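You operate a simulated robot arm through the tools that you are given. There is no shell and no other tool. Be economical: measure what you need, move in short steps, check, and stop when the job is done.

You run a simulated robot arm. Do the job below in one go: nothing can be reset, and whatever is moved stays where it is left.

Task
Take the slot nut and put it in the silver basket. Put the red tray in the black crate. Open the white cover, put the cloth from the top of the short steel bench on the dryer and shut the cover again. Stack the block that says "576" from the long granite slab on top of the block that says "205". Press the x zero button three times. Turn the laser spot knob to 1.0. Turn the white machine feed knob to 25. Any order will do.

It is judged by the outcome, as a careful person would: the job done as asked, and still so three seconds after it is handed in. It fails if anything else is knocked over, pushed out of place, dropped, spilled or broken. Lids that push on must go on centred and level and be pressed home; caps that screw on are set level and turned clockwise until they are tight. Flat cloth is picked up by pressing the open fingertips on it (5 to 10 N) and closing them slowly along it; thin cloth reads only 2 to 8 mm in the jaws.

Robot
A 7-joint arm with a two-finger gripper on a trunk, on a base that drives. Base frame: it is fixed to the floor where the robot stands at the start and does not move with it; the origin is under the middle of the robot, x ahead of it, y to its left, z up; the surface under the hand at the start is at about z = 78. Lengths are in cm, angles in degrees, forces in N, time in s.
With the tool pointing down near the work surface it reaches from about 10 to 48 cm from the robot's upright axis, wherever it stands. Its first joint turns from -143.0 to 143.0 degrees. Places, roughly: basket (13x15x7 cm) [50, -70, 80]; black crate (36x27x13 cm) [20, 20, 80]; block [50, -250, 100]; cloth (9x6x3 cm) [90, 10, 80]; dryer (17x14 cm) [294, -124, 80]; laser spot knob [210, -710, 80]; red tray [100, 0, 75]; slot nut (3x3x3 cm) [50, -20, 80]; white cover [290, -120, 90]; white machine feed knob [650, 520, 110]; x zero button [-140, -180, 170]. Payload 1.47 kg.
The tool frame sits at the grasp point between the pads (the TCP): z along the fingers, y along the line on which they close. The tips reach 1.6 cm beyond it. Largest opening 8.7 cm; the body of the gripper starts 5.5 cm behind the TCP.
Orientation is told as [roll, pitch, yaw] about the base's x, y, z axes, in that order, counted from this pose: with the fingers straight down and closing along the base's y, the tool's x points along the base's -x, its y along +y and its z along -z.

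Tools
- The arm moves only by the tool servo_tool. Its argument "commands" is a list of rows, each a list of 7 numbers: the turn, a rotation vector about the base's x, y, z in degrees, then the shift along the base's x, y, z in cm, then the gripper command, from -1 (shut) to 1 (fully open), values between in proportion. In form: [[rx, ry, rz, dx, dy, dz, jaw], ...]. A call has 1 to 10 rows; each row shifts and turns the commanded pose from where the row before left it. Rows are played at 5 a second. More than 5 cm and 8.6 degrees between two rows, or a gripper value outside its range, and nothing of the call is played. A pose out of reach is approached as far as the arm can. The call stops where the force on the tool passes 40 N (or 10 N more than at its start, if that is more) or the arm is blocked; 0.2 s more then pass. The fingers move at their own pace (about 4.5 cm/s each) and stop on an object; they squeeze with about 28 N. The grip force told is the motor's: it shows also when the fingers shut on nothing. Time passes only in rows, and 0.2 s behind the last, so rows that do not move let the fingers close. It gives the time, the measured TCP pose, the force on the tool (base axes), the opening and the grip force at its end, in the units of the frame above (readings bear some noise), with the torque about the TCP (base axes, N m) and any sound that the robot's microphone picked up.
- Cameras (640 x 400 px; columns grow to the right, rows downward): "scene" is now at [9.58, 5.21, 153.98]; the picture's right is [0.82, -0.58, 0.00], its down [-0.52, -0.74, -0.42] and it looks along [0.24, 0.34, -0.91] (base axes); focal length 214 px, centre (320, 200). "wrist" rides on the gripper at [7.3, 1.2, -9] in the tool frame; the picture's right is [-0.16, 0.99, 0.00], its down [-0.72, -0.12, -0.68] and it looks along [-0.67, -0.11, 0.73] (tool axes); focal length 247 px, centre (320, 200). There is no depth. A picture from a camera that has moved, and an enlarged one, comes with that camera's place and axes in the base frame and with its lens. The place of the scene camera against the robot may be out by one fixed shift of up to 1.8 cm in any direction.
- get_image(camera): a new picture of that camera. It takes no simulated time.
- raise_lower(by): slides the trunk up (or, below 0, down) by that many cm; the arm and the scene camera ride with it, the base frame stays. It gives what a move gives, with no picture.
- steer(legs): drives the robot by 1 to 6 legs, each [ahead, left, turn to the left] in cm, cm and degrees, along the robot's own axes; the way and the turn of a leg run together, so that a leg with both is an arc; at most 150 cm and 180 degrees a leg. The arm and the cameras ride along, it lands a little off, and it stops where it bumps. It gives what a move gives.
- pan_tilt(pan, tilt): turns the head with the scene camera to pan (to the left, within 86 degrees either way) and tilt (down, from -29 to 69), counted from straight ahead of the robot. It gives what a move gives.
- inspect(camera, box): a new picture of the part [left, top, right, bottom] of that camera's present view, enlarged. It takes no simulated time.
- close_job(): hands the job in; it is judged then, once.

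Go step by step. Nothing tells you exact positions but the pictures and the camera data: compare them with the known pose of the tool, close in by small moves and look again before you grip or let go. The budget is 196 turns and 174 pictures, counting those below and the enlarged ones. Unless the task says otherwise, let go and move clear before handing in, and close with one line.

The tools are called as name(argument=value, ...) on one line, values as JSON. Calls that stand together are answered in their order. servo_tool: Moves the arm, as the interface text tells. Its arguments: {"type":"object","properties":{"commands":{"type":"array"}},"required":["commands"]} The other tools are called the same way: raise_lower (by) slides the trunk up or down; steer (legs) drives the base; pan_tilt (pan, tilt) turns the head that bears the scene camera; get_image (camera) takes a picture; inspect (camera, box) takes an enlarged picture of a part of a camera's view; close_job () hands the job in.

At the start:

```text
t: 0.0
eef_pos: [44.97, -6.53, 110.35]
tcp_rot: [0.1, 0.0, 0.1]
wrist_force: [-0.3, 0.3, -0.3]
moment: [0.02, -0.01, -0.02]
grip_width: 8.7
grasp_force: 0.1
trunk travel left (down, up): [-90.3, 33.7]
robot x, y, heading: [-0.12, 0.04, -0.2]
head pan, tilt: [-30.0, 68.8]
```

scene: 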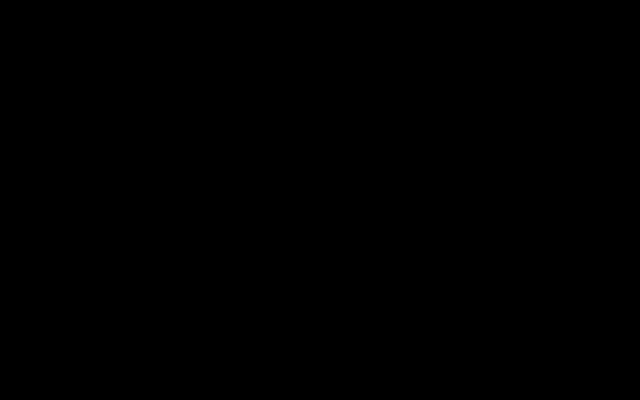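
wrist: 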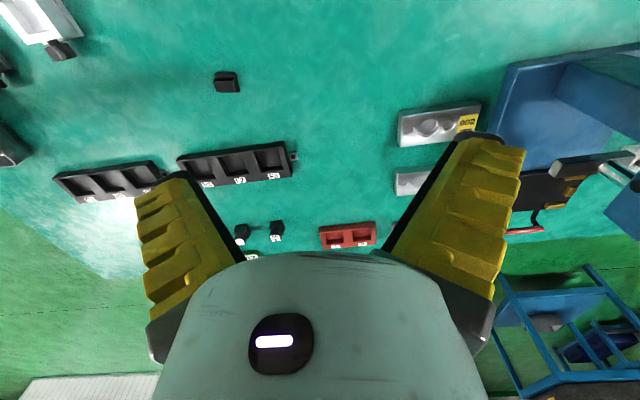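

The scene picture is black and the wrist shows a green surface with small things on it. I turn the head to look ahead and take new pictures.

pan_tilt(pan=0, tilt=45)

get_image(camera="scene")

get_image(camera="wrist")

```text
t: 0.9
eef_pos: [45.0, -6.44, 110.35]
tcp_rot: [0.0, 0.0, 0.0]
wrist_force: [-0.7, 0.7, -0.7]
moment: [-0.02, -0.02, 0.0]
grip_width: 8.72
grasp_force: 0.1
trunk travel left (down, up): [-90.3, 33.7]
robot x, y, heading: [-0.09, 0.25, -0.1]
head pan, tilt: [0.0, 45.0]
```

```text
171 pictures are left
camera scene: at [9.64, 5.27, 154.05], right [0.82, -0.58, 0.0], down [-0.52, -0.74, -0.43], along [0.25, 0.35, -0.9], focal length 214 px, centre (320, 200)
```

scene: 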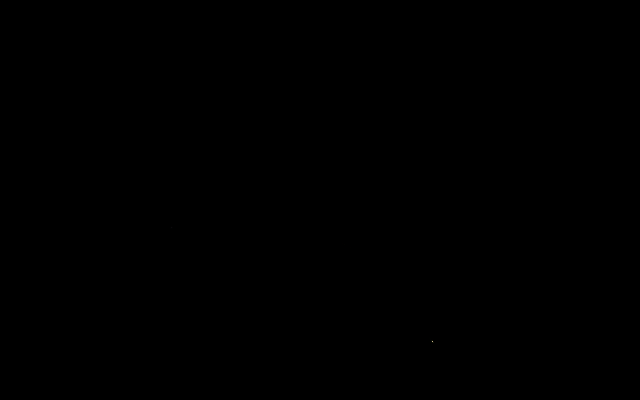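

```text
170 pictures are left
camera wrist: at [37.56, -5.37, 119.35], right [0.16, 0.99, 0.0], down [0.72, -0.12, 0.68], along [0.67, -0.11, -0.73], focal length 247 px, centre (320, 200)
```

wrist: 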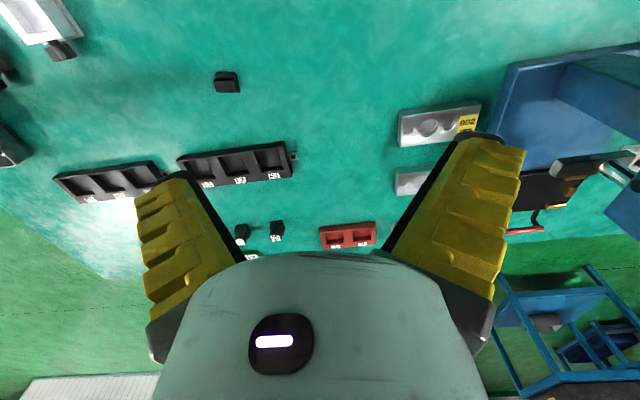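

The scene picture stayed black and its axes did not change with the pan, so I try once more at another angle.

pan_tilt(pan=-60, tilt=20)

get_image(camera="scene")

inspect(camera="wrist", box=[0, 0, 320, 260])

inspect(camera="wrist", box=[320, 60, 640, 400])

```text
t: 2.2
eef_pos: [44.83, -6.51, 110.29]
tcp_rot: [0.0, 0.0, 0.2]
wrist_force: [0.5, -0.4, 0.2]
moment: [-0.01, -0.01, 0.02]
grip_width: 8.69
grasp_force: 0.0
trunk travel left (down, up): [-90.3, 33.7]
robot x, y, heading: [-0.31, 0.04, -0.1]
head pan, tilt: [-60.0, 20.0]
```

```text
169 pictures are left
camera scene: at [9.67, 5.31, 154.1], right [0.82, -0.58, 0.0], down [-0.52, -0.73, -0.44], along [0.25, 0.36, -0.9], focal length 214 px, centre (320, 200)
```

scene: 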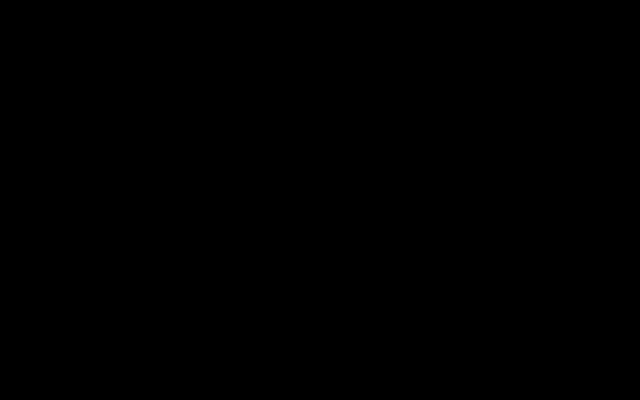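

```text
1.54 times, centred on (160, 130) of wrist
camera zoom: at [37.56, -5.37, 119.35], right [0.16, 0.99, 0.0], down [0.72, -0.12, 0.68], along [0.67, -0.11, -0.73], focal length 380 px, centre (566, 308)
```

zoom: 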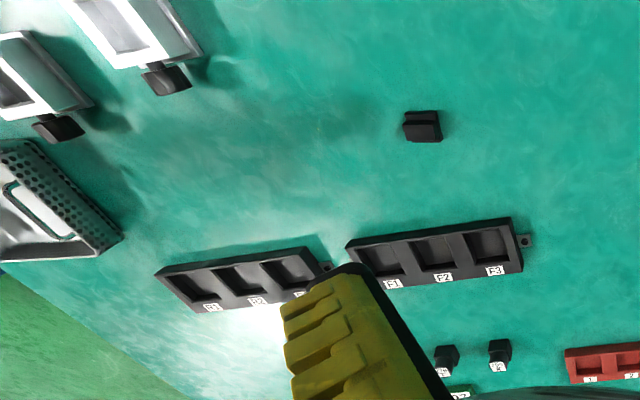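

```text
1.18 times, centred on (480, 230) of wrist
camera zoom: at [37.56, -5.37, 119.35], right [0.16, 0.99, 0.0], down [0.72, -0.12, 0.68], along [0.67, -0.11, -0.73], focal length 291 px, centre (132, 165)
```

zoom: 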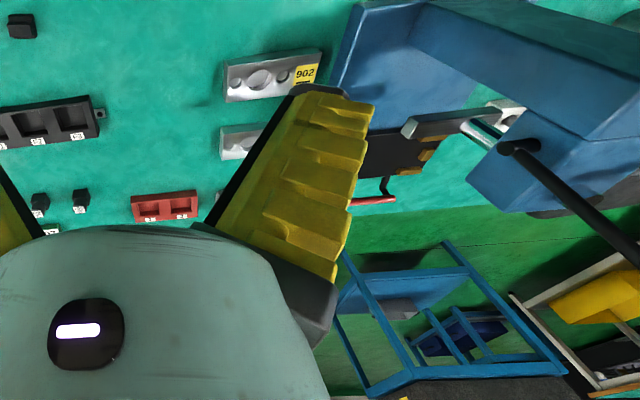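

The scene camera is dead, so I work with the wrist camera alone. The nut seems to be at about (47.7, -21.6); I turn the hand left to see the crate and the table edges.

servo_tool(commands=[[0, 0, 8.5, -1, 0, 1, 1], [0, 0, 8.5, -1, 0, 1, 1], [0, 0, 8.5, -1, 0, 1, 1], [0, 0, 8.5, -1, 0, 1, 1], [0, 0, 8.5, -1, 0, 1, 1], [0, 0, 8.5, 0, 0, 1, 1], [0, 0, 8.5, 0, 0, 1, 1], [0, 0, 8.5, 0, 0, 1, 1], [0, 0, 8.5, 0, 0, 1, 1], [0, 0, 8.5, 0, 0, 1, 1]])

get_image(camera="wrist")

servo_tool(commands=[[0, 0, 8.5, 0, 0, 0, 1], [0, 0, 8.5, 0, 0, 0, 1], [0, 0, 8.5, 0, 0, 0, 1], [0, 0, 8.5, 0, 0, 0, 1], [0, 0, 8.5, 0, 0, 0, 1], [0, 0, 8.5, 0, 0, 0, 1], [0, 0, 8.5, 0, 0, 0, 1], [0, 0, 8.5, 0, 0, 0, 1], [0, 0, 8.5, 0, 0, 0, 1], [0, 0, 8.5, 0, 0, 0, 1]])

get_image(camera="wrist")

```text
t: 4.5
eef_pos: [46.35, -9.66, 117.39]
tcp_rot: [0.4, -0.1, 82.5]
wrist_force: [0.2, -0.4, -0.8]
moment: [-0.02, 0.0, -0.03]
grip_width: 8.7
grasp_force: 0.1
out of reach, approached as far as the arm can: row 1, 2, 3, 4, 5, 6, 7, 9, 10
trunk travel left (down, up): [-90.3, 33.7]
robot x, y, heading: [-0.03, 0.22, 0.0]
head pan, tilt: [-60.0, 20.0]
```

```text
166 pictures are left
camera wrist: at [44.23, -16.78, 126.41], right [-0.96, 0.29, 0.01], down [0.22, 0.7, 0.68], along [0.19, 0.65, -0.73], focal length 247 px, centre (320, 200)
```

wrist: 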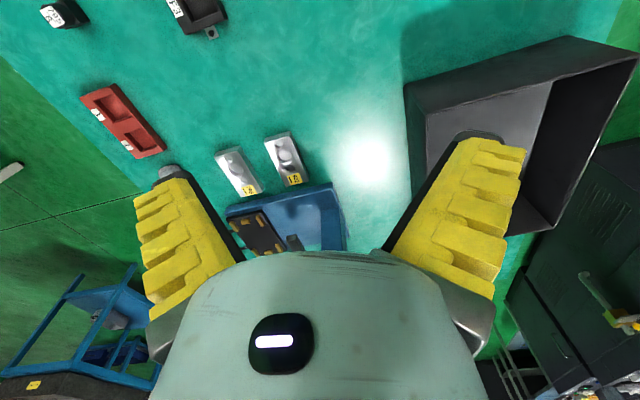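

```text
t: 6.7
eef_pos: [46.42, -9.8, 117.16]
tcp_rot: [0.1, -0.2, 167.2]
wrist_force: [0.6, -0.2, -0.8]
moment: [0.0, 0.02, 0.01]
grip_width: 8.7
grasp_force: 0.0
trunk travel left (down, up): [-90.3, 33.7]
robot x, y, heading: [0.0, -0.24, -0.1]
head pan, tilt: [-60.0, 20.0]
```

```text
165 pictures are left
camera wrist: at [53.23, -12.48, 126.31], right [-0.37, -0.93, 0.0], down [-0.68, 0.27, 0.68], along [-0.63, 0.25, -0.73], focal length 247 px, centre (320, 200)
```

wrist: 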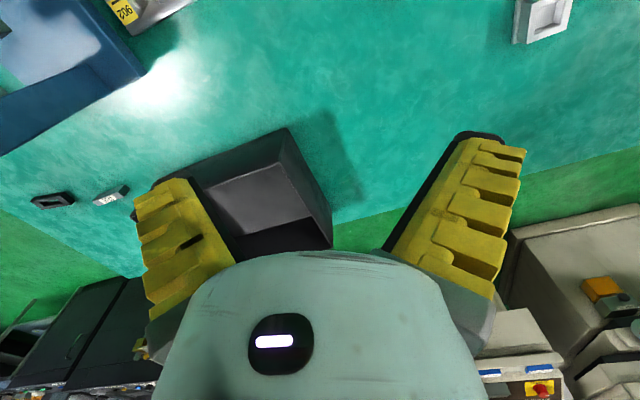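

The table's near edge is at about x = 0 and the crate stands to the left with an open top. I turn the hand back and drive right toward the nut.

servo_tool(commands=[[0, 0, -8.4, -1, 0, 0, 1], [0, 0, -8.4, -1, 0, 0, 1], [0, 0, -8.4, -1, 0, 0, 1], [0, 0, -8.4, 0, 0, 0, 1], [0, 0, -8.4, 0, 0, 0, 1], [0, 0, -8.4, 0, 0, 0, 1], [0, 0, -8.4, 0, 0, 0, 1], [0, 0, -8.4, 0, 0, 0, 1], [0, 0, -8.4, 0, 0, 0, 1], [0, 0, -8.4, 0, 0, 0, 1]])

servo_tool(commands=[[0, 0, -8.4, 0, 0, 0, 1], [0, 0, -8.4, 0, 0, 0, 1], [0, 0, -8.4, 0, 0, 0, 1], [0, 0, -8.4, 0, 0, 0, 1], [0, 0, -8.4, 0, 0, 0, 1], [0, 0, -8.4, 0, 0, 0, 1], [0, 0, -8.4, 0, 0, 0, 1], [0, 0, -8.4, 0, 0, 0, 1], [0, 0, -8.4, 0, 0, 0, 1], [0, 0, -8.4, 0, 0, 0, 1]])

steer(legs=[[0, -40, 0], [8, 0, 0]])

get_image(camera="wrist")

```text
t: 8.8
eef_pos: [46.27, -10.48, 117.72]
tcp_rot: [0.1, -0.2, 88.6]
wrist_force: [0.2, -0.3, 1.0]
moment: [0.02, -0.03, 0.01]
grip_width: 8.7
grasp_force: 0.1
out of reach, approached as far as the arm can: row 1, 2, 3
trunk travel left (down, up): [-90.3, 33.7]
robot x, y, heading: [-0.01, 0.47, -0.0]
head pan, tilt: [-60.0, 20.0]
```

```text
t: 11.1
eef_pos: [46.21, -10.62, 117.68]
tcp_rot: [0.2, -0.1, 4.5]
wrist_force: [-0.2, 0.2, -0.1]
moment: [0.0, 0.01, 0.01]
grip_width: 8.73
grasp_force: 0.1
trunk travel left (down, up): [-90.3, 33.7]
robot x, y, heading: [-0.41, 0.01, 0.1]
head pan, tilt: [-60.0, 20.0]
```

```text
t: 14.2
eef_pos: [54.07, -50.98, 117.65]
tcp_rot: [0.1, -0.1, 4.7]
wrist_force: [-0.1, 0.4, 0.5]
moment: [-0.01, -0.01, 0.0]
grip_width: 8.69
grasp_force: 0.0
trunk travel left (down, up): [-90.3, 33.7]
robot x, y, heading: [8.16, -40.52, -0.1]
head pan, tilt: [-60.0, 20.0]
```

```text
164 pictures are left
camera wrist: at [46.63, -50.49, 126.74], right [0.08, 1.0, 0.0], down [0.73, -0.06, 0.68], along [0.68, -0.05, -0.73], focal length 247 px, centre (320, 200)
```

wrist: 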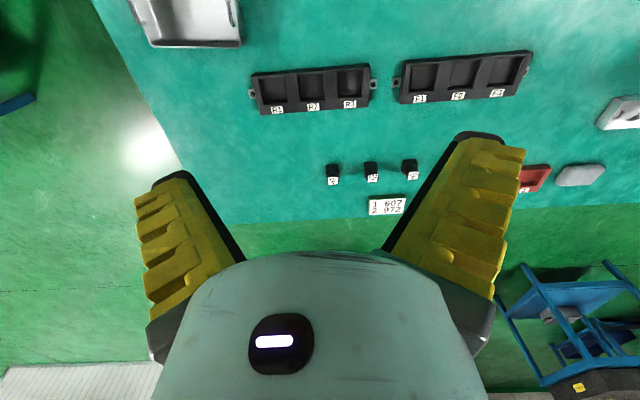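

The drive works, and the hand's view axis meets the grasp point. I bring the hand above the nut at (47.7, -21.6).

servo_tool(commands=[[0, 0, -0.6, -0.8, 3.7, -2.8, 1], [0, 0, -0.6, -0.8, 3.7, -2.8, 1], [0, 0, -0.6, -0.8, 3.7, -2.8, 1], [0, 0, -0.6, -0.8, 3.7, -2.8, 1], [0, 0, -0.6, -0.8, 3.7, -2.8, 1], [0, 0, -0.6, -0.8, 3.7, -2.8, 1], [0, 0, -0.6, -0.8, 3.7, -2.8, 1], [0, 0, -0.5, -0.8, 3.5, -3, 1]])

get_image(camera="wrist")

```text
t: 16.0
eef_pos: [54.26, -51.02, 118.66]
tcp_rot: [0.1, 0.0, 3.3]
wrist_force: [-0.4, -0.8, 0.2]
moment: [-0.02, 0.01, 0.01]
grip_width: 8.7
grasp_force: 0.1
out of reach, approached as far as the arm can: row 1, 2, 3, 4, 5, 6, 7, 8
trunk travel left (down, up): [-90.3, 33.7]
robot x, y, heading: [7.69, -40.78, 0.1]
head pan, tilt: [-60.0, 20.0]
```

```text
163 pictures are left
camera wrist: at [46.85, -50.33, 127.67], right [0.1, 0.99, 0.0], down [0.73, -0.08, 0.68], along [0.68, -0.07, -0.73], focal length 247 px, centre (320, 200)
```

wrist: 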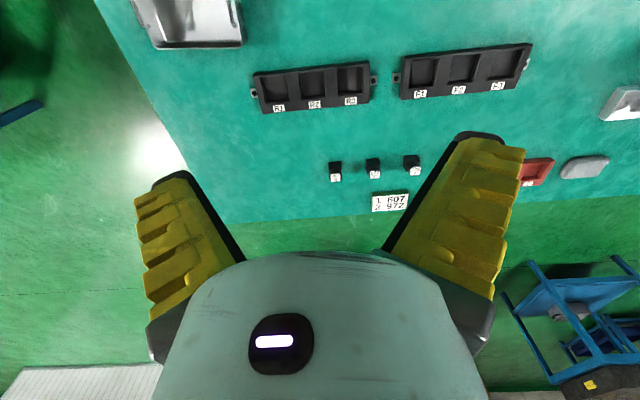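

The arm did not move and every row was out of reach. I try pulling straight down and in with small moves.

servo_tool(commands=[[0, 0, 0, 0, 0, -2, 1], [0, 0, 0, 0, 0, -2, 1], [0, 0, 0, 0, 0, -2, 1], [0, 0, 0, 0, 0, -2, 1]])

```text
t: 17.0
eef_pos: [54.12, -51.22, 110.81]
tcp_rot: [0.2, 0.0, 3.3]
wrist_force: [0.6, 0.3, 0.8]
moment: [0.0, 0.03, 0.01]
grip_width: 8.7
grasp_force: 0.1
trunk travel left (down, up): [-90.3, 33.7]
robot x, y, heading: [7.98, -40.37, 0.1]
head pan, tilt: [-60.0, 20.0]
```

Moving down works. I go on down first, then sideways.

servo_tool(commands=[[0, 0, 0, 0, 2, -3, 1], [0, 0, 0, 0, 3, -3, 1], [0, 0, 0, 0, 3.5, -3, 1], [0, 0, 0, 0, 3.5, -3, 1], [0, 0, 0, -1, 4, -1, 1], [0, 0, 0, -1, 4, 0, 1], [0, 0, 0, -1.2, 4, 0, 1], [0, 0, 0, -1.2, 4, 0, 1]])

get_image(camera="wrist")

```text
t: 18.8
eef_pos: [49.72, -23.15, 97.72]
tcp_rot: [0.1, 0.1, 3.3]
wrist_force: [0.7, -0.4, -0.7]
moment: [0.03, 0.0, -0.03]
grip_width: 8.71
grasp_force: 0.1
trunk travel left (down, up): [-90.3, 33.7]
robot x, y, heading: [8.12, -40.17, 0.1]
head pan, tilt: [-60.0, 20.0]
```

```text
162 pictures are left
camera wrist: at [42.26, -22.44, 106.76], right [0.1, 0.99, 0.0], down [0.73, -0.08, 0.68], along [0.68, -0.07, -0.73], focal length 247 px, centre (320, 200)
```

wrist: 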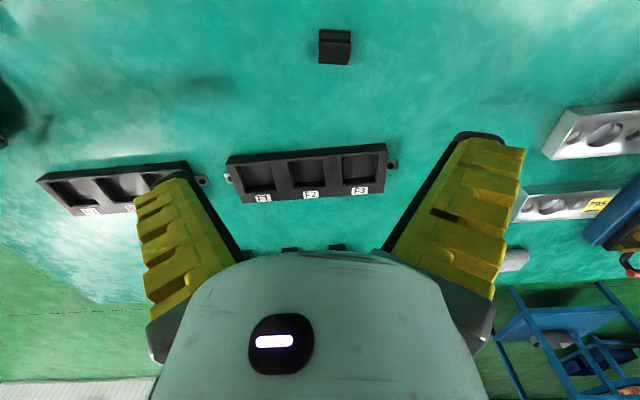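

The nut is still read at (47.7, -21.6). I look closer at its shape.

inspect(camera="wrist", box=[270, 10, 400, 90])

```text
4.92 times, centred on (335, 50) of wrist
camera zoom: at [42.26, -22.44, 106.76], right [0.1, 0.99, 0.0], down [0.73, -0.08, 0.68], along [0.68, -0.07, -0.73], focal length 1216 px, centre (246, 938)
```

zoom: 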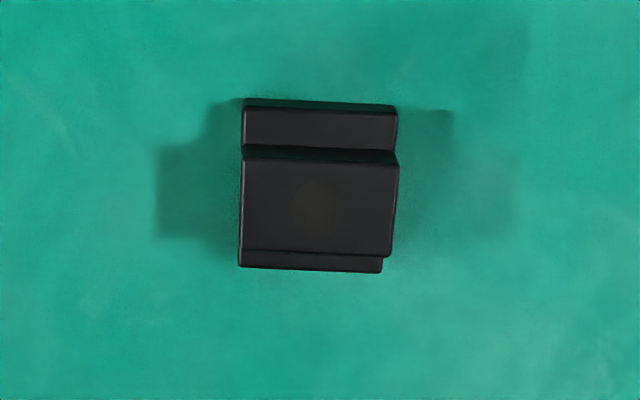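

The nut is a T-shaped block lying along y, 3 cm long, so I grip it by its ends. I go down over (47.9, -21.5), first partway.

servo_tool(commands=[[0, 0, 0, -1.0, 0.9, -2.5, 1], [0, 0, 0, -0.9, 0.7, -2.5, 1], [0, 0, 0, 0, 0, -3, 1], [0, 0, 0, 0, 0, -2, 1]])

get_image(camera="wrist")

```text
t: 19.8
eef_pos: [47.64, -21.64, 87.74]
tcp_rot: [0.2, 0.2, 3.4]
wrist_force: [-0.2, -0.2, 0.2]
moment: [0.02, 0.0, -0.01]
grip_width: 8.69
grasp_force: 0.0
trunk travel left (down, up): [-90.3, 33.7]
robot x, y, heading: [7.95, -39.99, -0.1]
head pan, tilt: [-60.0, 20.0]
```

```text
160 pictures are left
camera wrist: at [40.3, -20.95, 96.81], right [0.1, 0.99, 0.0], down [0.73, -0.08, 0.68], along [0.67, -0.07, -0.74], focal length 247 px, centre (320, 200)
```

wrist: 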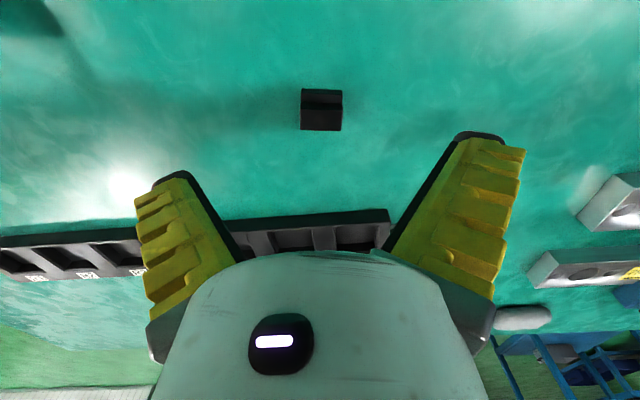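

The nut is centred between the fingers. I go down and close.

servo_tool(commands=[[0, 0, 0, 0, 0, -2.5, 1], [0, 0, 0, 0, 0, -2.5, 1], [0, 0, 0, 0, 0, -2.3, 1], [0, 0, 0, 0, 0, 0, -1], [0, 0, 0, 0, 0, 0, -1], [0, 0, 0, 0, 0, 0, -1], [0, 0, 0, 0, 0, 0, -1], [0, 0, 0, 0, 0, 0, -1]])

get_image(camera="wrist")

```text
t: 21.6
eef_pos: [47.77, -21.61, 84.2]
tcp_rot: [0.3, 0.1, 3.4]
wrist_force: [0.0, 0.1, -1.0]
moment: [-0.02, 0.01, 0.02]
grip_width: 0.0
grasp_force: 14.8
out of reach, approached as far as the arm can: row 2, 3
trunk travel left (down, up): [-90.3, 33.7]
robot x, y, heading: [8.19, -40.5, -0.2]
head pan, tilt: [-60.0, 20.0]
```

```text
159 pictures are left
camera wrist: at [40.41, -20.96, 93.27], right [0.1, 0.99, 0.0], down [0.73, -0.08, 0.68], along [0.68, -0.06, -0.73], focal length 247 px, centre (320, 200)
```

wrist: 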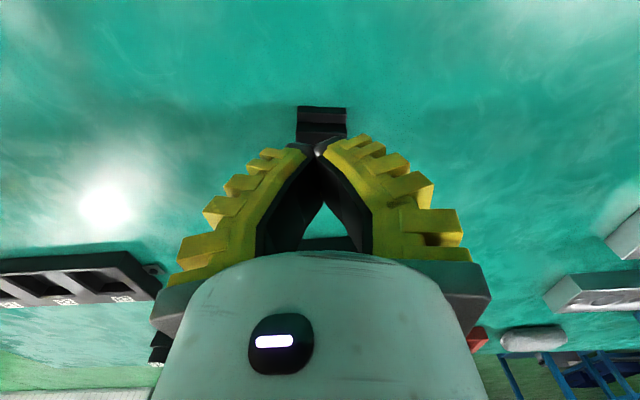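

The arm's lower limit is reached at z = 84, with nothing gripped. I open the jaws and lower the trunk.

servo_tool(commands=[[0, 0, 0, 0, 0, 3, 1], [0, 0, 0, 0, 0, 3, 1], [0, 0, 0, 0, 0, 3, 1], [0, 0, 0, 0, 0, 0, 1], [0, 0, 0, 0, 0, 0, 1]])

raise_lower(by=-8)

servo_tool(commands=[[0, 0, 0, 0, 0, -1.5, 1], [0, 0, 0, 0, 0, -1.5, 1], [0, 0, 0, 0, 0, -1.5, 1], [0, 0, 0, 0, 0, 0, 1]])

```text
t: 22.8
eef_pos: [47.82, -21.72, 93.46]
tcp_rot: [0.2, -0.1, 3.4]
wrist_force: [-0.2, 0.2, -0.3]
moment: [-0.05, 0.02, -0.01]
grip_width: 8.73
grasp_force: 0.0
trunk travel left (down, up): [-90.3, 33.7]
robot x, y, heading: [7.77, -40.27, -0.0]
head pan, tilt: [-60.0, 20.0]
```

```text
t: 24.0
eef_pos: [47.88, -21.74, 85.31]
tcp_rot: [0.1, -0.1, 3.3]
wrist_force: [0.2, -0.8, 0.6]
moment: [0.0, 0.01, 0.04]
grip_width: 8.72
grasp_force: 0.0
trunk travel left (down, up): [-82.3, 41.7]
robot x, y, heading: [7.85, -39.81, -0.2]
head pan, tilt: [-60.0, 20.0]
```

```text
t: 25.0
eef_pos: [47.84, -21.7, 80.83]
tcp_rot: [0.2, 0.0, 3.3]
wrist_force: [-0.7, -0.1, 0.2]
moment: [-0.01, -0.03, 0.01]
grip_width: 8.69
grasp_force: 0.1
trunk travel left (down, up): [-82.3, 41.7]
robot x, y, heading: [7.81, -40.31, 0.1]
head pan, tilt: [-60.0, 20.0]
```

Now at grip height over the nut; I close and lift a little.

servo_tool(commands=[[0, 0, 0, 0, 0, -0.4, 1], [0, 0, 0, 0, 0, 0, -1], [0, 0, 0, 0, 0, 0, -1], [0, 0, 0, 0, 0, 0, -1], [0, 0, 0, 0, 0, 0, -1], [0, 0, 0, 0, 0, 3, -1], [0, 0, 0, 0, 0, 4, -1], [0, 0, 0, 0, 0, 4, -1]])

get_image(camera="wrist")

```text
t: 26.8
eef_pos: [47.8, -21.79, 91.49]
tcp_rot: [0.1, 0.2, 3.3]
wrist_force: [0.3, 0.1, -0.3]
moment: [-0.01, -0.02, 0.02]
grip_width: 0.0
grasp_force: 28.0
trunk travel left (down, up): [-82.3, 41.7]
robot x, y, heading: [8.3, -40.39, 0.0]
head pan, tilt: [-60.0, 20.0]
```

```text
158 pictures are left
camera wrist: at [40.39, -21.24, 100.51], right [0.1, 0.99, 0.0], down [0.73, -0.08, 0.68], along [0.67, -0.07, -0.74], focal length 247 px, centre (320, 200)
```

wrist: 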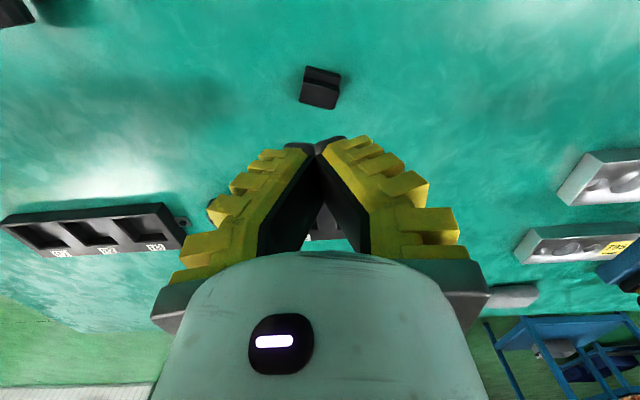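

The fingers slid over the nut and turned it about 17 degrees, so I was too high. I match the new angle and go lower, feeling for the table.

servo_tool(commands=[[0, 0, -8.4, -0.3, -0.1, 0, 1], [0, 0, -8.4, 0, 0, 0, 1], [0, 0, 0, 0, 0, -2.5, 1], [0, 0, 0, 0, 0, -2.5, 1], [0, 0, 0, 0, 0, -1, 1]])

get_image(camera="wrist")

```text
t: 28.0
eef_pos: [47.36, -21.96, 85.44]
tcp_rot: [0.2, 0.1, -13.5]
wrist_force: [1.2, -0.3, -0.4]
moment: [0.02, -0.03, 0.02]
grip_width: 8.72
grasp_force: 0.1
trunk travel left (down, up): [-82.3, 41.7]
robot x, y, heading: [8.07, -40.29, -0.1]
head pan, tilt: [-60.0, 20.0]
```

```text
157 pictures are left
camera wrist: at [40.56, -19.13, 94.48], right [0.38, 0.92, 0.0], down [0.68, -0.28, 0.68], along [0.63, -0.26, -0.73], focal length 247 px, centre (320, 200)
```

wrist: 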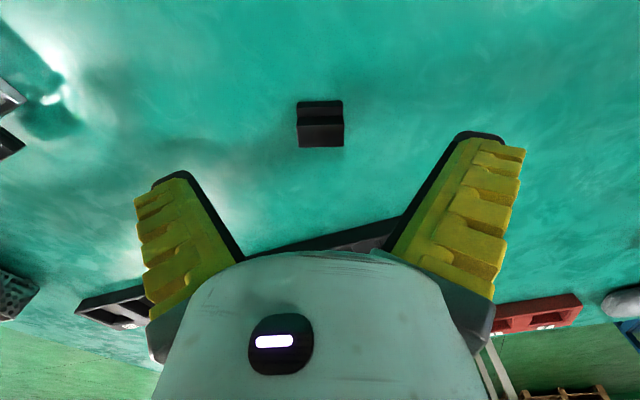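

Aligned. I go down and feel gently for the table.

servo_tool(commands=[[0, 0, 0, 0, 0, -2.5, 1], [0, 0, 0, 0, 0, -2.2, 1], [0, 0, 0, 0, 0, -0.5, 1], [0, 0, 0, 0, 0, -0.3, 1], [0, 0, 0, 0, 0, 0, 1]])

get_image(camera="wrist")

```text
t: 29.2
eef_pos: [47.66, -21.91, 79.95]
tcp_rot: [0.2, 0.0, -13.5]
wrist_force: [0.8, -0.5, -0.6]
moment: [0.0, 0.01, -0.03]
grip_width: 8.69
grasp_force: 0.0
trunk travel left (down, up): [-82.3, 41.7]
robot x, y, heading: [7.7, -40.3, 0.1]
head pan, tilt: [-60.0, 20.0]
```

```text
156 pictures are left
camera wrist: at [40.76, -19.15, 88.95], right [0.38, 0.92, 0.0], down [0.68, -0.28, 0.68], along [0.63, -0.26, -0.73], focal length 247 px, centre (320, 200)
```

wrist: 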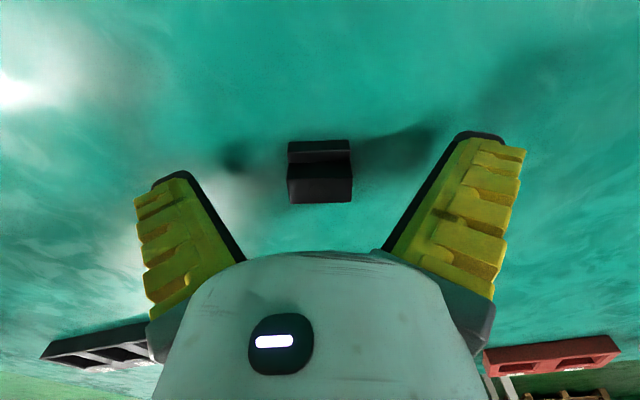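

No contact yet at z = 79.95, and the nut is well centred. I go down by small steps until the tips touch.

servo_tool(commands=[[0, 0, 0, 0.2, 0, -0.3, 1], [0, 0, 0, 0, 0, -0.2, 1], [0, 0, 0, 0, 0, -0.2, 1], [0, 0, 0, 0, 0, 0, 1]])

```text
t: 30.2
eef_pos: [47.7, -21.81, 79.21]
tcp_rot: [0.3, 0.1, -13.4]
wrist_force: [-0.2, -0.3, 0.3]
moment: [0.01, 0.02, 0.01]
grip_width: 8.71
grasp_force: 0.0
trunk travel left (down, up): [-82.3, 41.7]
robot x, y, heading: [7.86, -40.31, 0.1]
head pan, tilt: [-60.0, 20.0]
```

servo_tool(commands=[[0, 0, 0, 0, 0, -0.2, 1], [0, 0, 0, 0, 0, -0.2, 1], [0, 0, 0, 0, 0, 0, 1]])

```text
t: 31.0
eef_pos: [47.75, -21.86, 78.84]
tcp_rot: [0.2, 0.0, -13.5]
wrist_force: [0.1, 0.2, -0.5]
moment: [0.02, -0.02, 0.02]
grip_width: 8.71
grasp_force: 0.0
trunk travel left (down, up): [-82.3, 41.7]
robot x, y, heading: [7.84, -40.34, 0.2]
head pan, tilt: [-60.0, 20.0]
```

Still no contact, so the surface lies below z = 77. I go on a little further.

servo_tool(commands=[[0, 0, 0, 0, 0, -0.2, 1], [0, 0, 0, 0, 0, -0.2, 1], [0, 0, 0, 0, 0, -0.2, 1], [0, 0, 0, 0, 0, -0.2, 1], [0, 0, 0, 0, 0, 0, 1]])

get_image(camera="wrist")

```text
t: 32.1
eef_pos: [47.89, -21.57, 78.24]
tcp_rot: [0.3, 0.2, -13.7]
wrist_force: [-8.6, -6.8, 36.0]
moment: [0.5, -0.11, 0.31]
grip_width: 8.64
grasp_force: 0.1
trunk travel left (down, up): [-82.3, 41.7]
robot x, y, heading: [7.96, -40.12, -0.0]
head pan, tilt: [-60.0, 20.0]
stopped in row 5: the force on the tool passed its limit at 43 N (the readings are from after the stop); the commanded pose is now the measured one
```

```text
155 pictures are left
camera wrist: at [41.04, -18.88, 87.35], right [0.39, 0.92, 0.01], down [0.68, -0.29, 0.68], along [0.63, -0.26, -0.74], focal length 247 px, centre (320, 200)
```

wrist: 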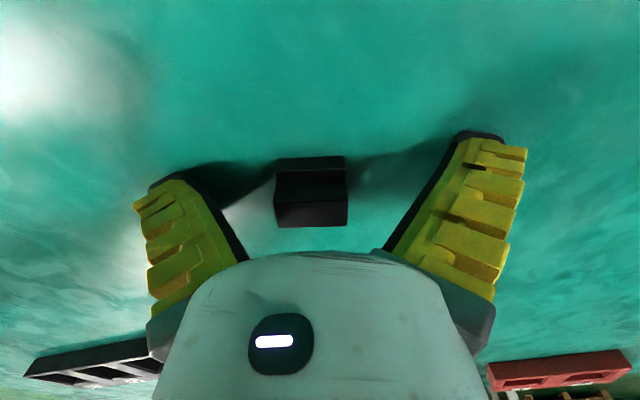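

The tips touch at TCP z = 78.3, so the table is at about 76.7. I raise slightly, close and lift.

servo_tool(commands=[[0, 0, 0, 0, 0, 0.5, 1], [0, 0, 0, 0, 0, 0, -1], [0, 0, 0, 0, 0, 0, -1], [0, 0, 0, 0, 0, 0, -1], [0, 0, 0, 0, 0, 0, -1], [0, 0, 0, 0, 0, 0, -1]])

get_image(camera="wrist")

```text
t: 33.5
eef_pos: [47.67, -21.66, 78.69]
tcp_rot: [0.4, 0.2, -13.6]
wrist_force: [-7.6, -5.5, 30.4]
moment: [-0.1, -0.03, -0.14]
grip_width: 7.31
grasp_force: 29.9
trunk travel left (down, up): [-82.3, 41.7]
robot x, y, heading: [7.84, -40.42, 0.1]
head pan, tilt: [-60.0, 20.0]
```

```text
154 pictures are left
camera wrist: at [40.93, -18.98, 87.76], right [0.39, 0.92, 0.01], down [0.68, -0.29, 0.68], along [0.63, -0.26, -0.74], focal length 247 px, centre (320, 200)
```

wrist: 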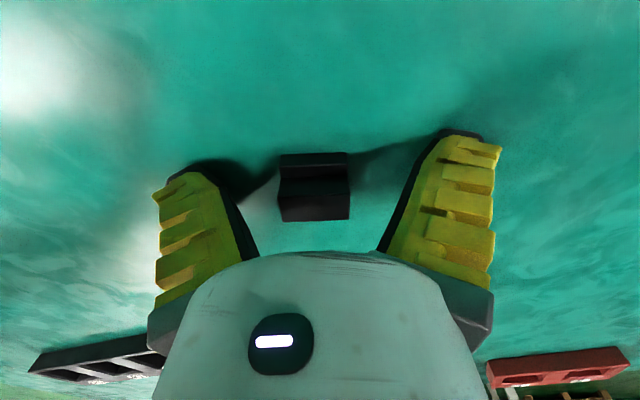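

The fingertips swing lower as they close and are stuck on the table. I raise 1 cm and close again.

servo_tool(commands=[[0, 0, 0, 0, 0, 0.8, 1], [0, 0, 0, 0, 0, 0, 0.2], [0, 0, 0, 0, 0, 0, -0.1], [0, 0, 0, 0, 0, 0.1, -1], [0, 0, 0, 0, 0, 0, -1], [0, 0, 0, 0, 0, 0, -1], [0, 0, 0, 0, 0, 0, -1]])

get_image(camera="wrist")

```text
t: 35.2
eef_pos: [47.82, -21.95, 79.61]
tcp_rot: [0.1, 0.3, -13.7]
wrist_force: [-8.7, -10.0, 37.9]
moment: [-0.58, 0.19, -0.02]
grip_width: 3.15
grasp_force: 29.8
trunk travel left (down, up): [-82.3, 41.7]
robot x, y, heading: [7.65, -40.39, -0.2]
head pan, tilt: [-60.0, 20.0]
stopped in row 7: the force on the tool passed its limit at 43 N (the readings are from after the stop); the commanded pose is now the measured one
```

```text
153 pictures are left
camera wrist: at [40.98, -19.13, 88.68], right [0.39, 0.92, 0.0], down [0.68, -0.28, 0.68], along [0.62, -0.26, -0.74], focal length 247 px, centre (320, 200)
```

wrist: 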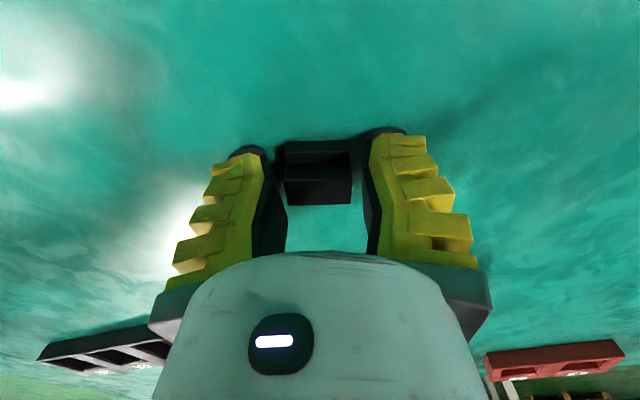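

The fingers are almost on the nut, pressing the table. I ease up 0.2 and close fully.

servo_tool(commands=[[0, 0, 0, 0, 0, 0.3, -1], [0, 0, 0, 0, 0, 0, -1], [0, 0, 0, 0, 0, 0, -1], [0, 0, 0, 0, 0, 2, -1], [0, 0, 0, 0, 0, 3, -1]])

get_image(camera="wrist")

```text
t: 36.4
eef_pos: [47.6, -21.68, 84.75]
tcp_rot: [0.1, 0.3, -13.6]
wrist_force: [-1.0, -0.1, -1.1]
moment: [0.05, -0.01, -0.02]
grip_width: 2.18
grasp_force: 28.8
trunk travel left (down, up): [-82.3, 41.7]
robot x, y, heading: [7.8, -40.26, 0.0]
head pan, tilt: [-60.0, 20.0]
```

```text
152 pictures are left
camera wrist: at [40.74, -18.91, 93.85], right [0.39, 0.92, 0.0], down [0.68, -0.29, 0.68], along [0.62, -0.26, -0.74], focal length 247 px, centre (320, 200)
```

wrist: 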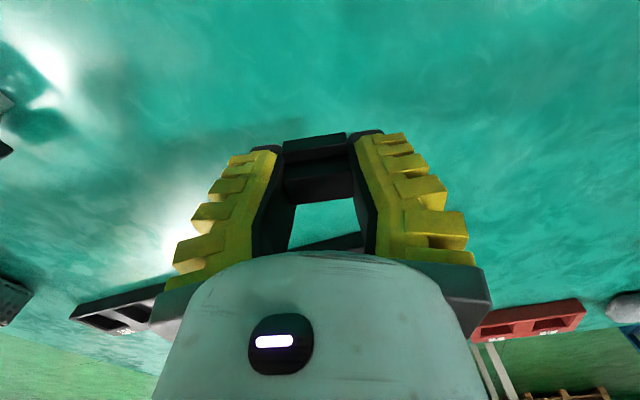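

Nut gripped. I lift it, drive right 25 cm and look for the basket.

servo_tool(commands=[[0, 0, 0, 0, 0, 3, -1], [0, 0, 0, 0, 0, 4, -1], [0, 0, 0, 0, 0, 4, -1], [0, 0, 7, 0, 0, 2, -1], [0, 0, 6.6, 0, 0, 0, -1]])

steer(legs=[[0, -28, 0]])

get_image(camera="wrist")

```text
t: 37.6
eef_pos: [47.76, -21.8, 97.96]
tcp_rot: [0.2, 0.2, 0.2]
wrist_force: [0.2, -0.1, -1.4]
moment: [-0.05, 0.0, -0.03]
grip_width: 2.21
grasp_force: 28.0
trunk travel left (down, up): [-82.3, 41.7]
robot x, y, heading: [7.56, -40.18, 0.2]
head pan, tilt: [-60.0, 20.0]
```

```text
t: 39.5
eef_pos: [47.7, -49.69, 97.96]
tcp_rot: [0.3, 0.2, 0.0]
wrist_force: [-0.3, -0.3, -1.4]
moment: [0.0, 0.01, -0.01]
grip_width: 2.19
grasp_force: 28.0
trunk travel left (down, up): [-82.3, 41.7]
robot x, y, heading: [7.81, -68.22, -0.0]
head pan, tilt: [-60.0, 20.0]
```

```text
151 pictures are left
camera wrist: at [40.38, -48.64, 107.04], right [0.16, 0.99, 0.0], down [0.73, -0.12, 0.68], along [0.67, -0.1, -0.74], focal length 247 px, centre (320, 200)
```

wrist: 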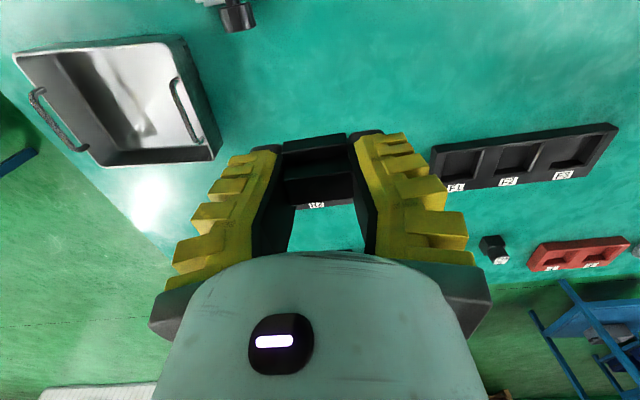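

The basket's rim centre is at about (46.6, -67). I move the nut over it and check.

servo_tool(commands=[[0, 0, 0, -0.2, -4.3, 0, -1], [0, 0, 0, -0.3, -4.3, 0, -1], [0, 0, 0, -0.3, -4.3, 0, -1], [0, 0, 0, -0.3, -4.3, 0, -1]])

get_image(camera="wrist")

```text
t: 40.5
eef_pos: [47.32, -64.31, 97.21]
tcp_rot: [0.2, 0.4, 0.2]
wrist_force: [-0.6, 0.8, -1.1]
moment: [-0.09, -0.01, 0.0]
grip_width: 2.21
grasp_force: 27.8
out of reach, approached as far as the arm can: row 3, 4
trunk travel left (down, up): [-82.3, 41.7]
robot x, y, heading: [8.2, -68.55, -0.0]
head pan, tilt: [-60.0, 20.0]
```

```text
150 pictures are left
camera wrist: at [40.01, -63.2, 106.38], right [0.15, 0.99, 0.0], down [0.73, -0.12, 0.68], along [0.67, -0.1, -0.74], focal length 247 px, centre (320, 200)
```

wrist: 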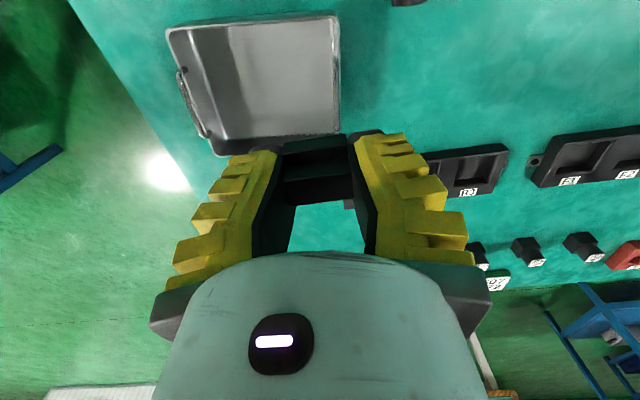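

The basket centre reads (46.6, -68.7). I lower a bit first since the near reach is limited high up, then shift over.

servo_tool(commands=[[0, 0, 0, 0, 0, -3, -1], [0, 0, 0, -0.3, -2.2, -2, -1], [0, 0, 0, -0.4, -2.2, -1, -1], [0, 0, 0, 0, 0, 0, -1]])

get_image(camera="wrist")

```text
t: 41.5
eef_pos: [46.68, -68.86, 91.44]
tcp_rot: [0.2, 0.3, 0.0]
wrist_force: [-0.4, -0.5, -0.3]
moment: [0.0, 0.01, -0.02]
grip_width: 2.2
grasp_force: 28.1
trunk travel left (down, up): [-82.3, 41.7]
robot x, y, heading: [7.85, -68.47, -0.1]
head pan, tilt: [-60.0, 20.0]
```

```text
149 pictures are left
camera wrist: at [39.24, -67.78, 100.46], right [0.16, 0.99, 0.0], down [0.73, -0.12, 0.68], along [0.67, -0.1, -0.74], focal length 247 px, centre (320, 200)
```

wrist: 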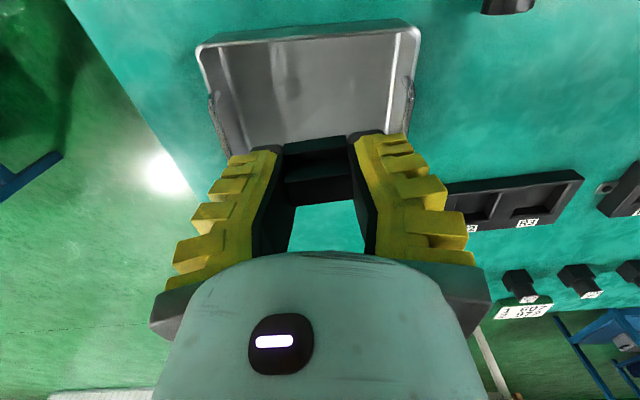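

Centred over the basket. I lower the nut into it and open part way.

servo_tool(commands=[[0, 0, 0, 0, 0, -2.5, -1], [0, 0, 0, 0, 0, -2.5, -1], [0, 0, 0, 0, 0, -2.5, -1], [0, 0, 0, 0, 0, -1.5, -1], [0, 0, 0, 0, 0, -0.5, -1], [0, 0, 0, 0, 0, 0, -1]])

get_image(camera="wrist")

```text
t: 42.9
eef_pos: [46.48, -69.06, 81.81]
tcp_rot: [0.3, 0.3, -0.1]
wrist_force: [-0.4, 0.0, -0.9]
moment: [0.0, -0.01, 0.04]
grip_width: 2.2
grasp_force: 28.0
trunk travel left (down, up): [-82.3, 41.7]
robot x, y, heading: [8.13, -68.17, 0.1]
head pan, tilt: [-60.0, 20.0]
```

```text
148 pictures are left
camera wrist: at [39.19, -67.96, 90.94], right [0.16, 0.99, 0.0], down [0.73, -0.12, 0.68], along [0.67, -0.1, -0.74], focal length 247 px, centre (320, 200)
```

wrist: 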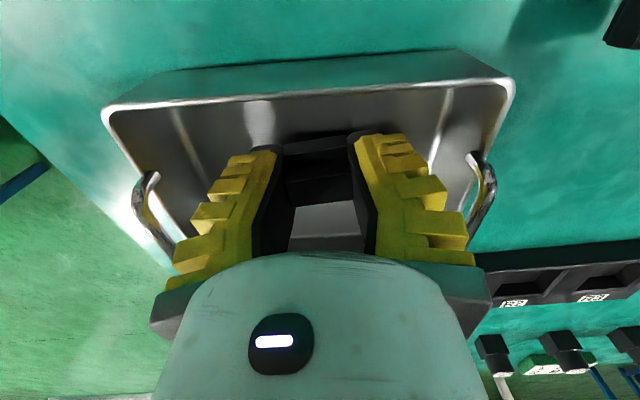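

Inside the basket. I lower a touch more, open half way and rise.

servo_tool(commands=[[0, 0, 0, 0, 0, -0.8, -1], [0, 0, 0, 0, 0, 0, -0.1], [0, 0, 0, 0, 0, 0, -0.1], [0, 0, 0, 0, 0, 2.5, -0.1], [0, 0, 0, 0, 0, 3, -0.1], [0, 0, 0, 0, 0, 3, 0], [0, 0, 0, 0, 0, 3, 0], [0, 0, 0, 2, 0, 2, 0]])

get_image(camera="wrist")

```text
t: 44.7
eef_pos: [48.65, -68.91, 94.53]
tcp_rot: [0.3, 0.2, 0.1]
wrist_force: [0.5, 0.3, -0.4]
moment: [-0.09, 0.0, -0.01]
grip_width: 4.91
grasp_force: 4.0
trunk travel left (down, up): [-82.3, 41.7]
robot x, y, heading: [8.15, -68.09, 0.1]
head pan, tilt: [-60.0, 20.0]
```

```text
147 pictures are left
camera wrist: at [41.22, -67.84, 103.64], right [0.16, 0.99, 0.0], down [0.73, -0.12, 0.68], along [0.67, -0.1, -0.74], focal length 247 px, centre (320, 200)
```

wrist: 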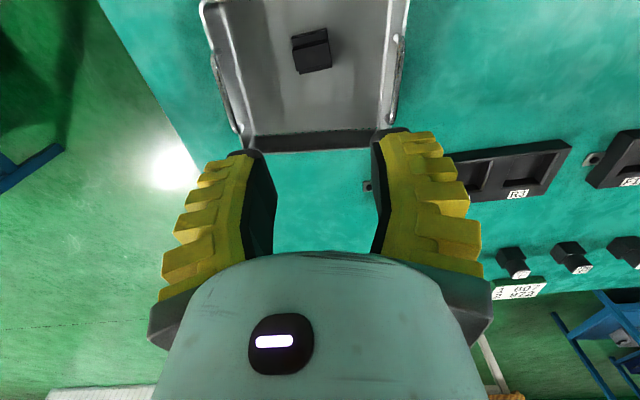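

The nut lies in the basket. The red tray and cloth sit near the far edge (x about 88), so I back out and drive round the right end of the table, looking first.

steer(legs=[[-15, 0, 0], [0, -70, 0]])

get_image(camera="wrist")

```text
t: 49.6
eef_pos: [33.65, -140.04, 94.39]
tcp_rot: [0.3, 0.3, 0.3]
wrist_force: [0.1, -0.6, 0.1]
moment: [0.05, 0.03, 0.0]
grip_width: 4.9
grasp_force: 4.0
trunk travel left (down, up): [-82.3, 41.7]
robot x, y, heading: [-7.25, -139.77, 0.2]
head pan, tilt: [-60.0, 20.0]
```

```text
146 pictures are left
camera wrist: at [26.31, -138.95, 103.6], right [0.15, 0.99, 0.0], down [0.73, -0.11, 0.68], along [0.67, -0.1, -0.74], focal length 247 px, centre (320, 200)
```

wrist: 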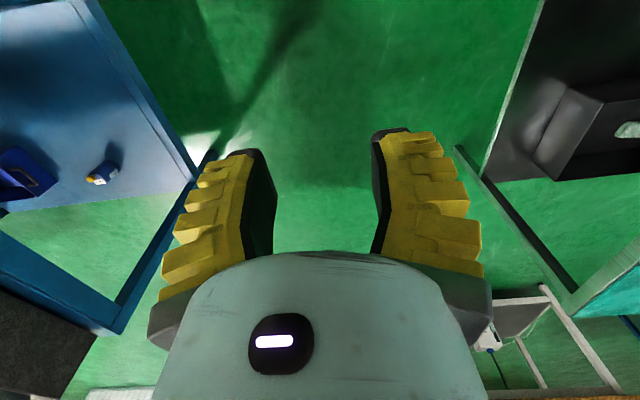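

There is an aisle between the teal table (right end at y about -88) and a blue bench (y about -156). I drive down its middle.

steer(legs=[[0, 18, 0], [110, 0, 0]])

get_image(camera="wrist")

```text
t: 56.3
eef_pos: [143.1, -121.44, 94.5]
tcp_rot: [0.3, 0.4, 0.4]
wrist_force: [1.3, 0.1, -0.2]
moment: [0.04, 0.02, 0.0]
grip_width: 4.9
grasp_force: 4.2
trunk travel left (down, up): [-82.3, 41.7]
robot x, y, heading: [102.78, -121.16, 0.8]
head pan, tilt: [-60.0, 20.0]
```

```text
145 pictures are left
camera wrist: at [135.8, -120.29, 103.6], right [0.15, 0.99, 0.0], down [0.73, -0.11, 0.68], along [0.67, -0.1, -0.74], focal length 247 px, centre (320, 200)
```

wrist: 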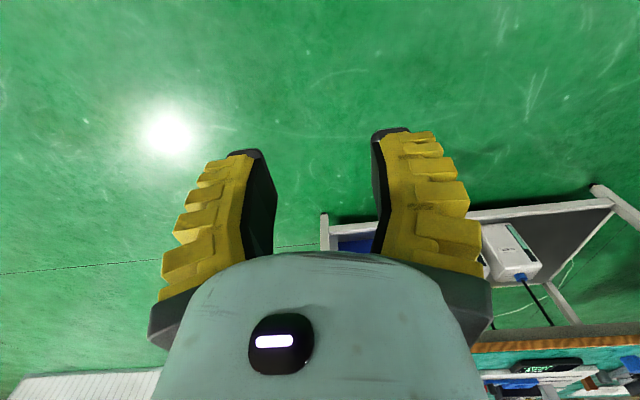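

Clear floor beyond the table. I go on ahead and then left behind the table.

steer(legs=[[38, 0, 0], [0, 118, 0]])

get_image(camera="wrist")

```text
t: 64.3
eef_pos: [181.42, -4.62, 94.42]
tcp_rot: [0.3, 0.3, -0.8]
wrist_force: [0.9, 0.4, -0.2]
moment: [0.01, -0.02, 0.0]
grip_width: 4.89
grasp_force: 4.0
trunk travel left (down, up): [-82.3, 41.7]
robot x, y, heading: [141.03, -2.98, -1.1]
head pan, tilt: [-60.0, 20.0]
```

```text
144 pictures are left
camera wrist: at [174.06, -3.43, 103.6], right [0.17, 0.98, 0.0], down [0.72, -0.13, 0.68], along [0.67, -0.12, -0.74], focal length 247 px, centre (320, 200)
```

wrist: 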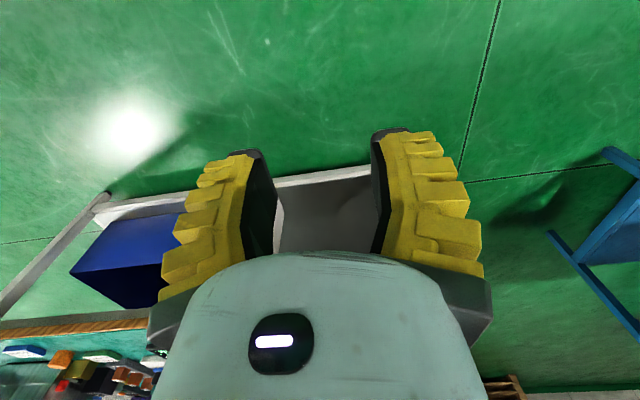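

Free space around. I turn round to face the table.

steer(legs=[[0, 0, 179]])

get_image(camera="wrist")

```text
t: 72.0
eef_pos: [100.06, -2.71, 94.48]
tcp_rot: [0.3, 0.2, -179.8]
wrist_force: [0.1, -0.6, 0.3]
moment: [-0.02, 0.01, 0.0]
grip_width: 4.93
grasp_force: 4.4
trunk travel left (down, up): [-82.3, 41.7]
robot x, y, heading: [141.0, -3.55, -179.9]
head pan, tilt: [-60.0, 20.0]
```

```text
143 pictures are left
camera wrist: at [107.23, -3.86, 103.6], right [-0.15, -0.99, 0.0], down [-0.73, 0.12, 0.68], along [-0.67, 0.1, -0.74], focal length 247 px, centre (320, 200)
```

wrist: 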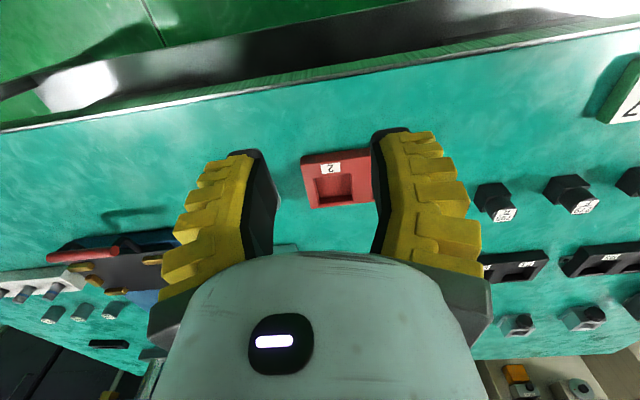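

The red tray is at about x 85–93, y from 1 down. I drive 8 cm closer for a clear view.

steer(legs=[[9, 5, 0]])

get_image(camera="wrist")

```text
t: 73.2
eef_pos: [91.14, -7.71, 94.48]
tcp_rot: [0.3, 0.2, -179.8]
wrist_force: [0.1, -0.3, 0.0]
moment: [0.0, -0.03, 0.04]
grip_width: 4.91
grasp_force: 3.6
trunk travel left (down, up): [-82.3, 41.7]
robot x, y, heading: [131.95, -8.22, -179.9]
head pan, tilt: [-60.0, 20.0]
```

```text
142 pictures are left
camera wrist: at [98.22, -8.81, 103.6], right [-0.16, -0.99, 0.0], down [-0.73, 0.12, 0.68], along [-0.67, 0.1, -0.74], focal length 247 px, centre (320, 200)
```

wrist: 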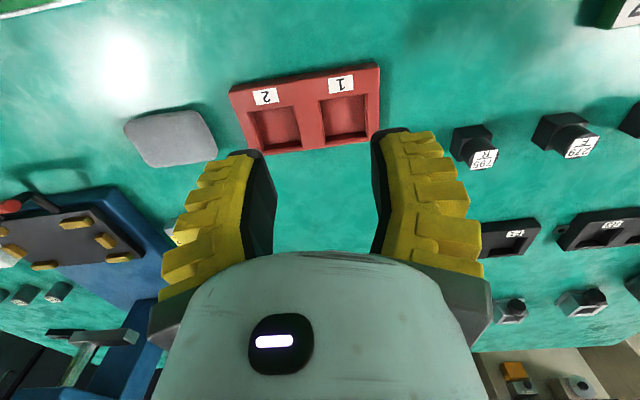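

The tray measures about 14 x 6.6 cm with its centre at (88.4, -6), and the cloth lies at (88, 8.7). I turn the hand 90 degrees to grip the tray across its short side.

servo_tool(commands=[[0, 0, 8.5, -0.5, 0.4, 0, 1], [0, 0, 8.5, -0.5, 0.4, 0, 1], [0, 0, 8.5, -0.5, 0.4, 0, 1], [0, 0, 8.5, -0.5, 0.4, 0, 1], [0, 0, 8.5, -0.5, 0.1, 0, 1], [0, 0, 8.5, 0, 0, 0, 1], [0, 0, 8.5, 0, 0, 0, 1], [0, 0, 8.5, 0, 0, 0, 1], [0, 0, 8.5, 0, 0, 0, 1], [0, 0, 8.5, 0, 0, 0, 1]])

get_image(camera="wrist")

```text
t: 75.4
eef_pos: [88.59, -5.97, 94.57]
tcp_rot: [0.2, 0.2, -94.7]
wrist_force: [0.3, -0.1, 0.7]
moment: [0.01, 0.0, 0.02]
grip_width: 8.7
grasp_force: 0.0
trunk travel left (down, up): [-82.3, 41.7]
robot x, y, heading: [131.96, -8.17, -179.9]
head pan, tilt: [-60.0, 20.0]
```

```text
141 pictures are left
camera wrist: at [90.17, 1.15, 103.6], right [0.97, -0.24, 0.0], down [-0.18, -0.71, 0.68], along [-0.16, -0.66, -0.74], focal length 247 px, centre (320, 200)
```

wrist: 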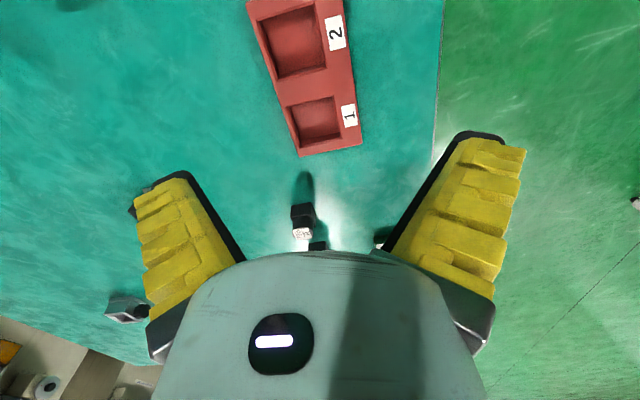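

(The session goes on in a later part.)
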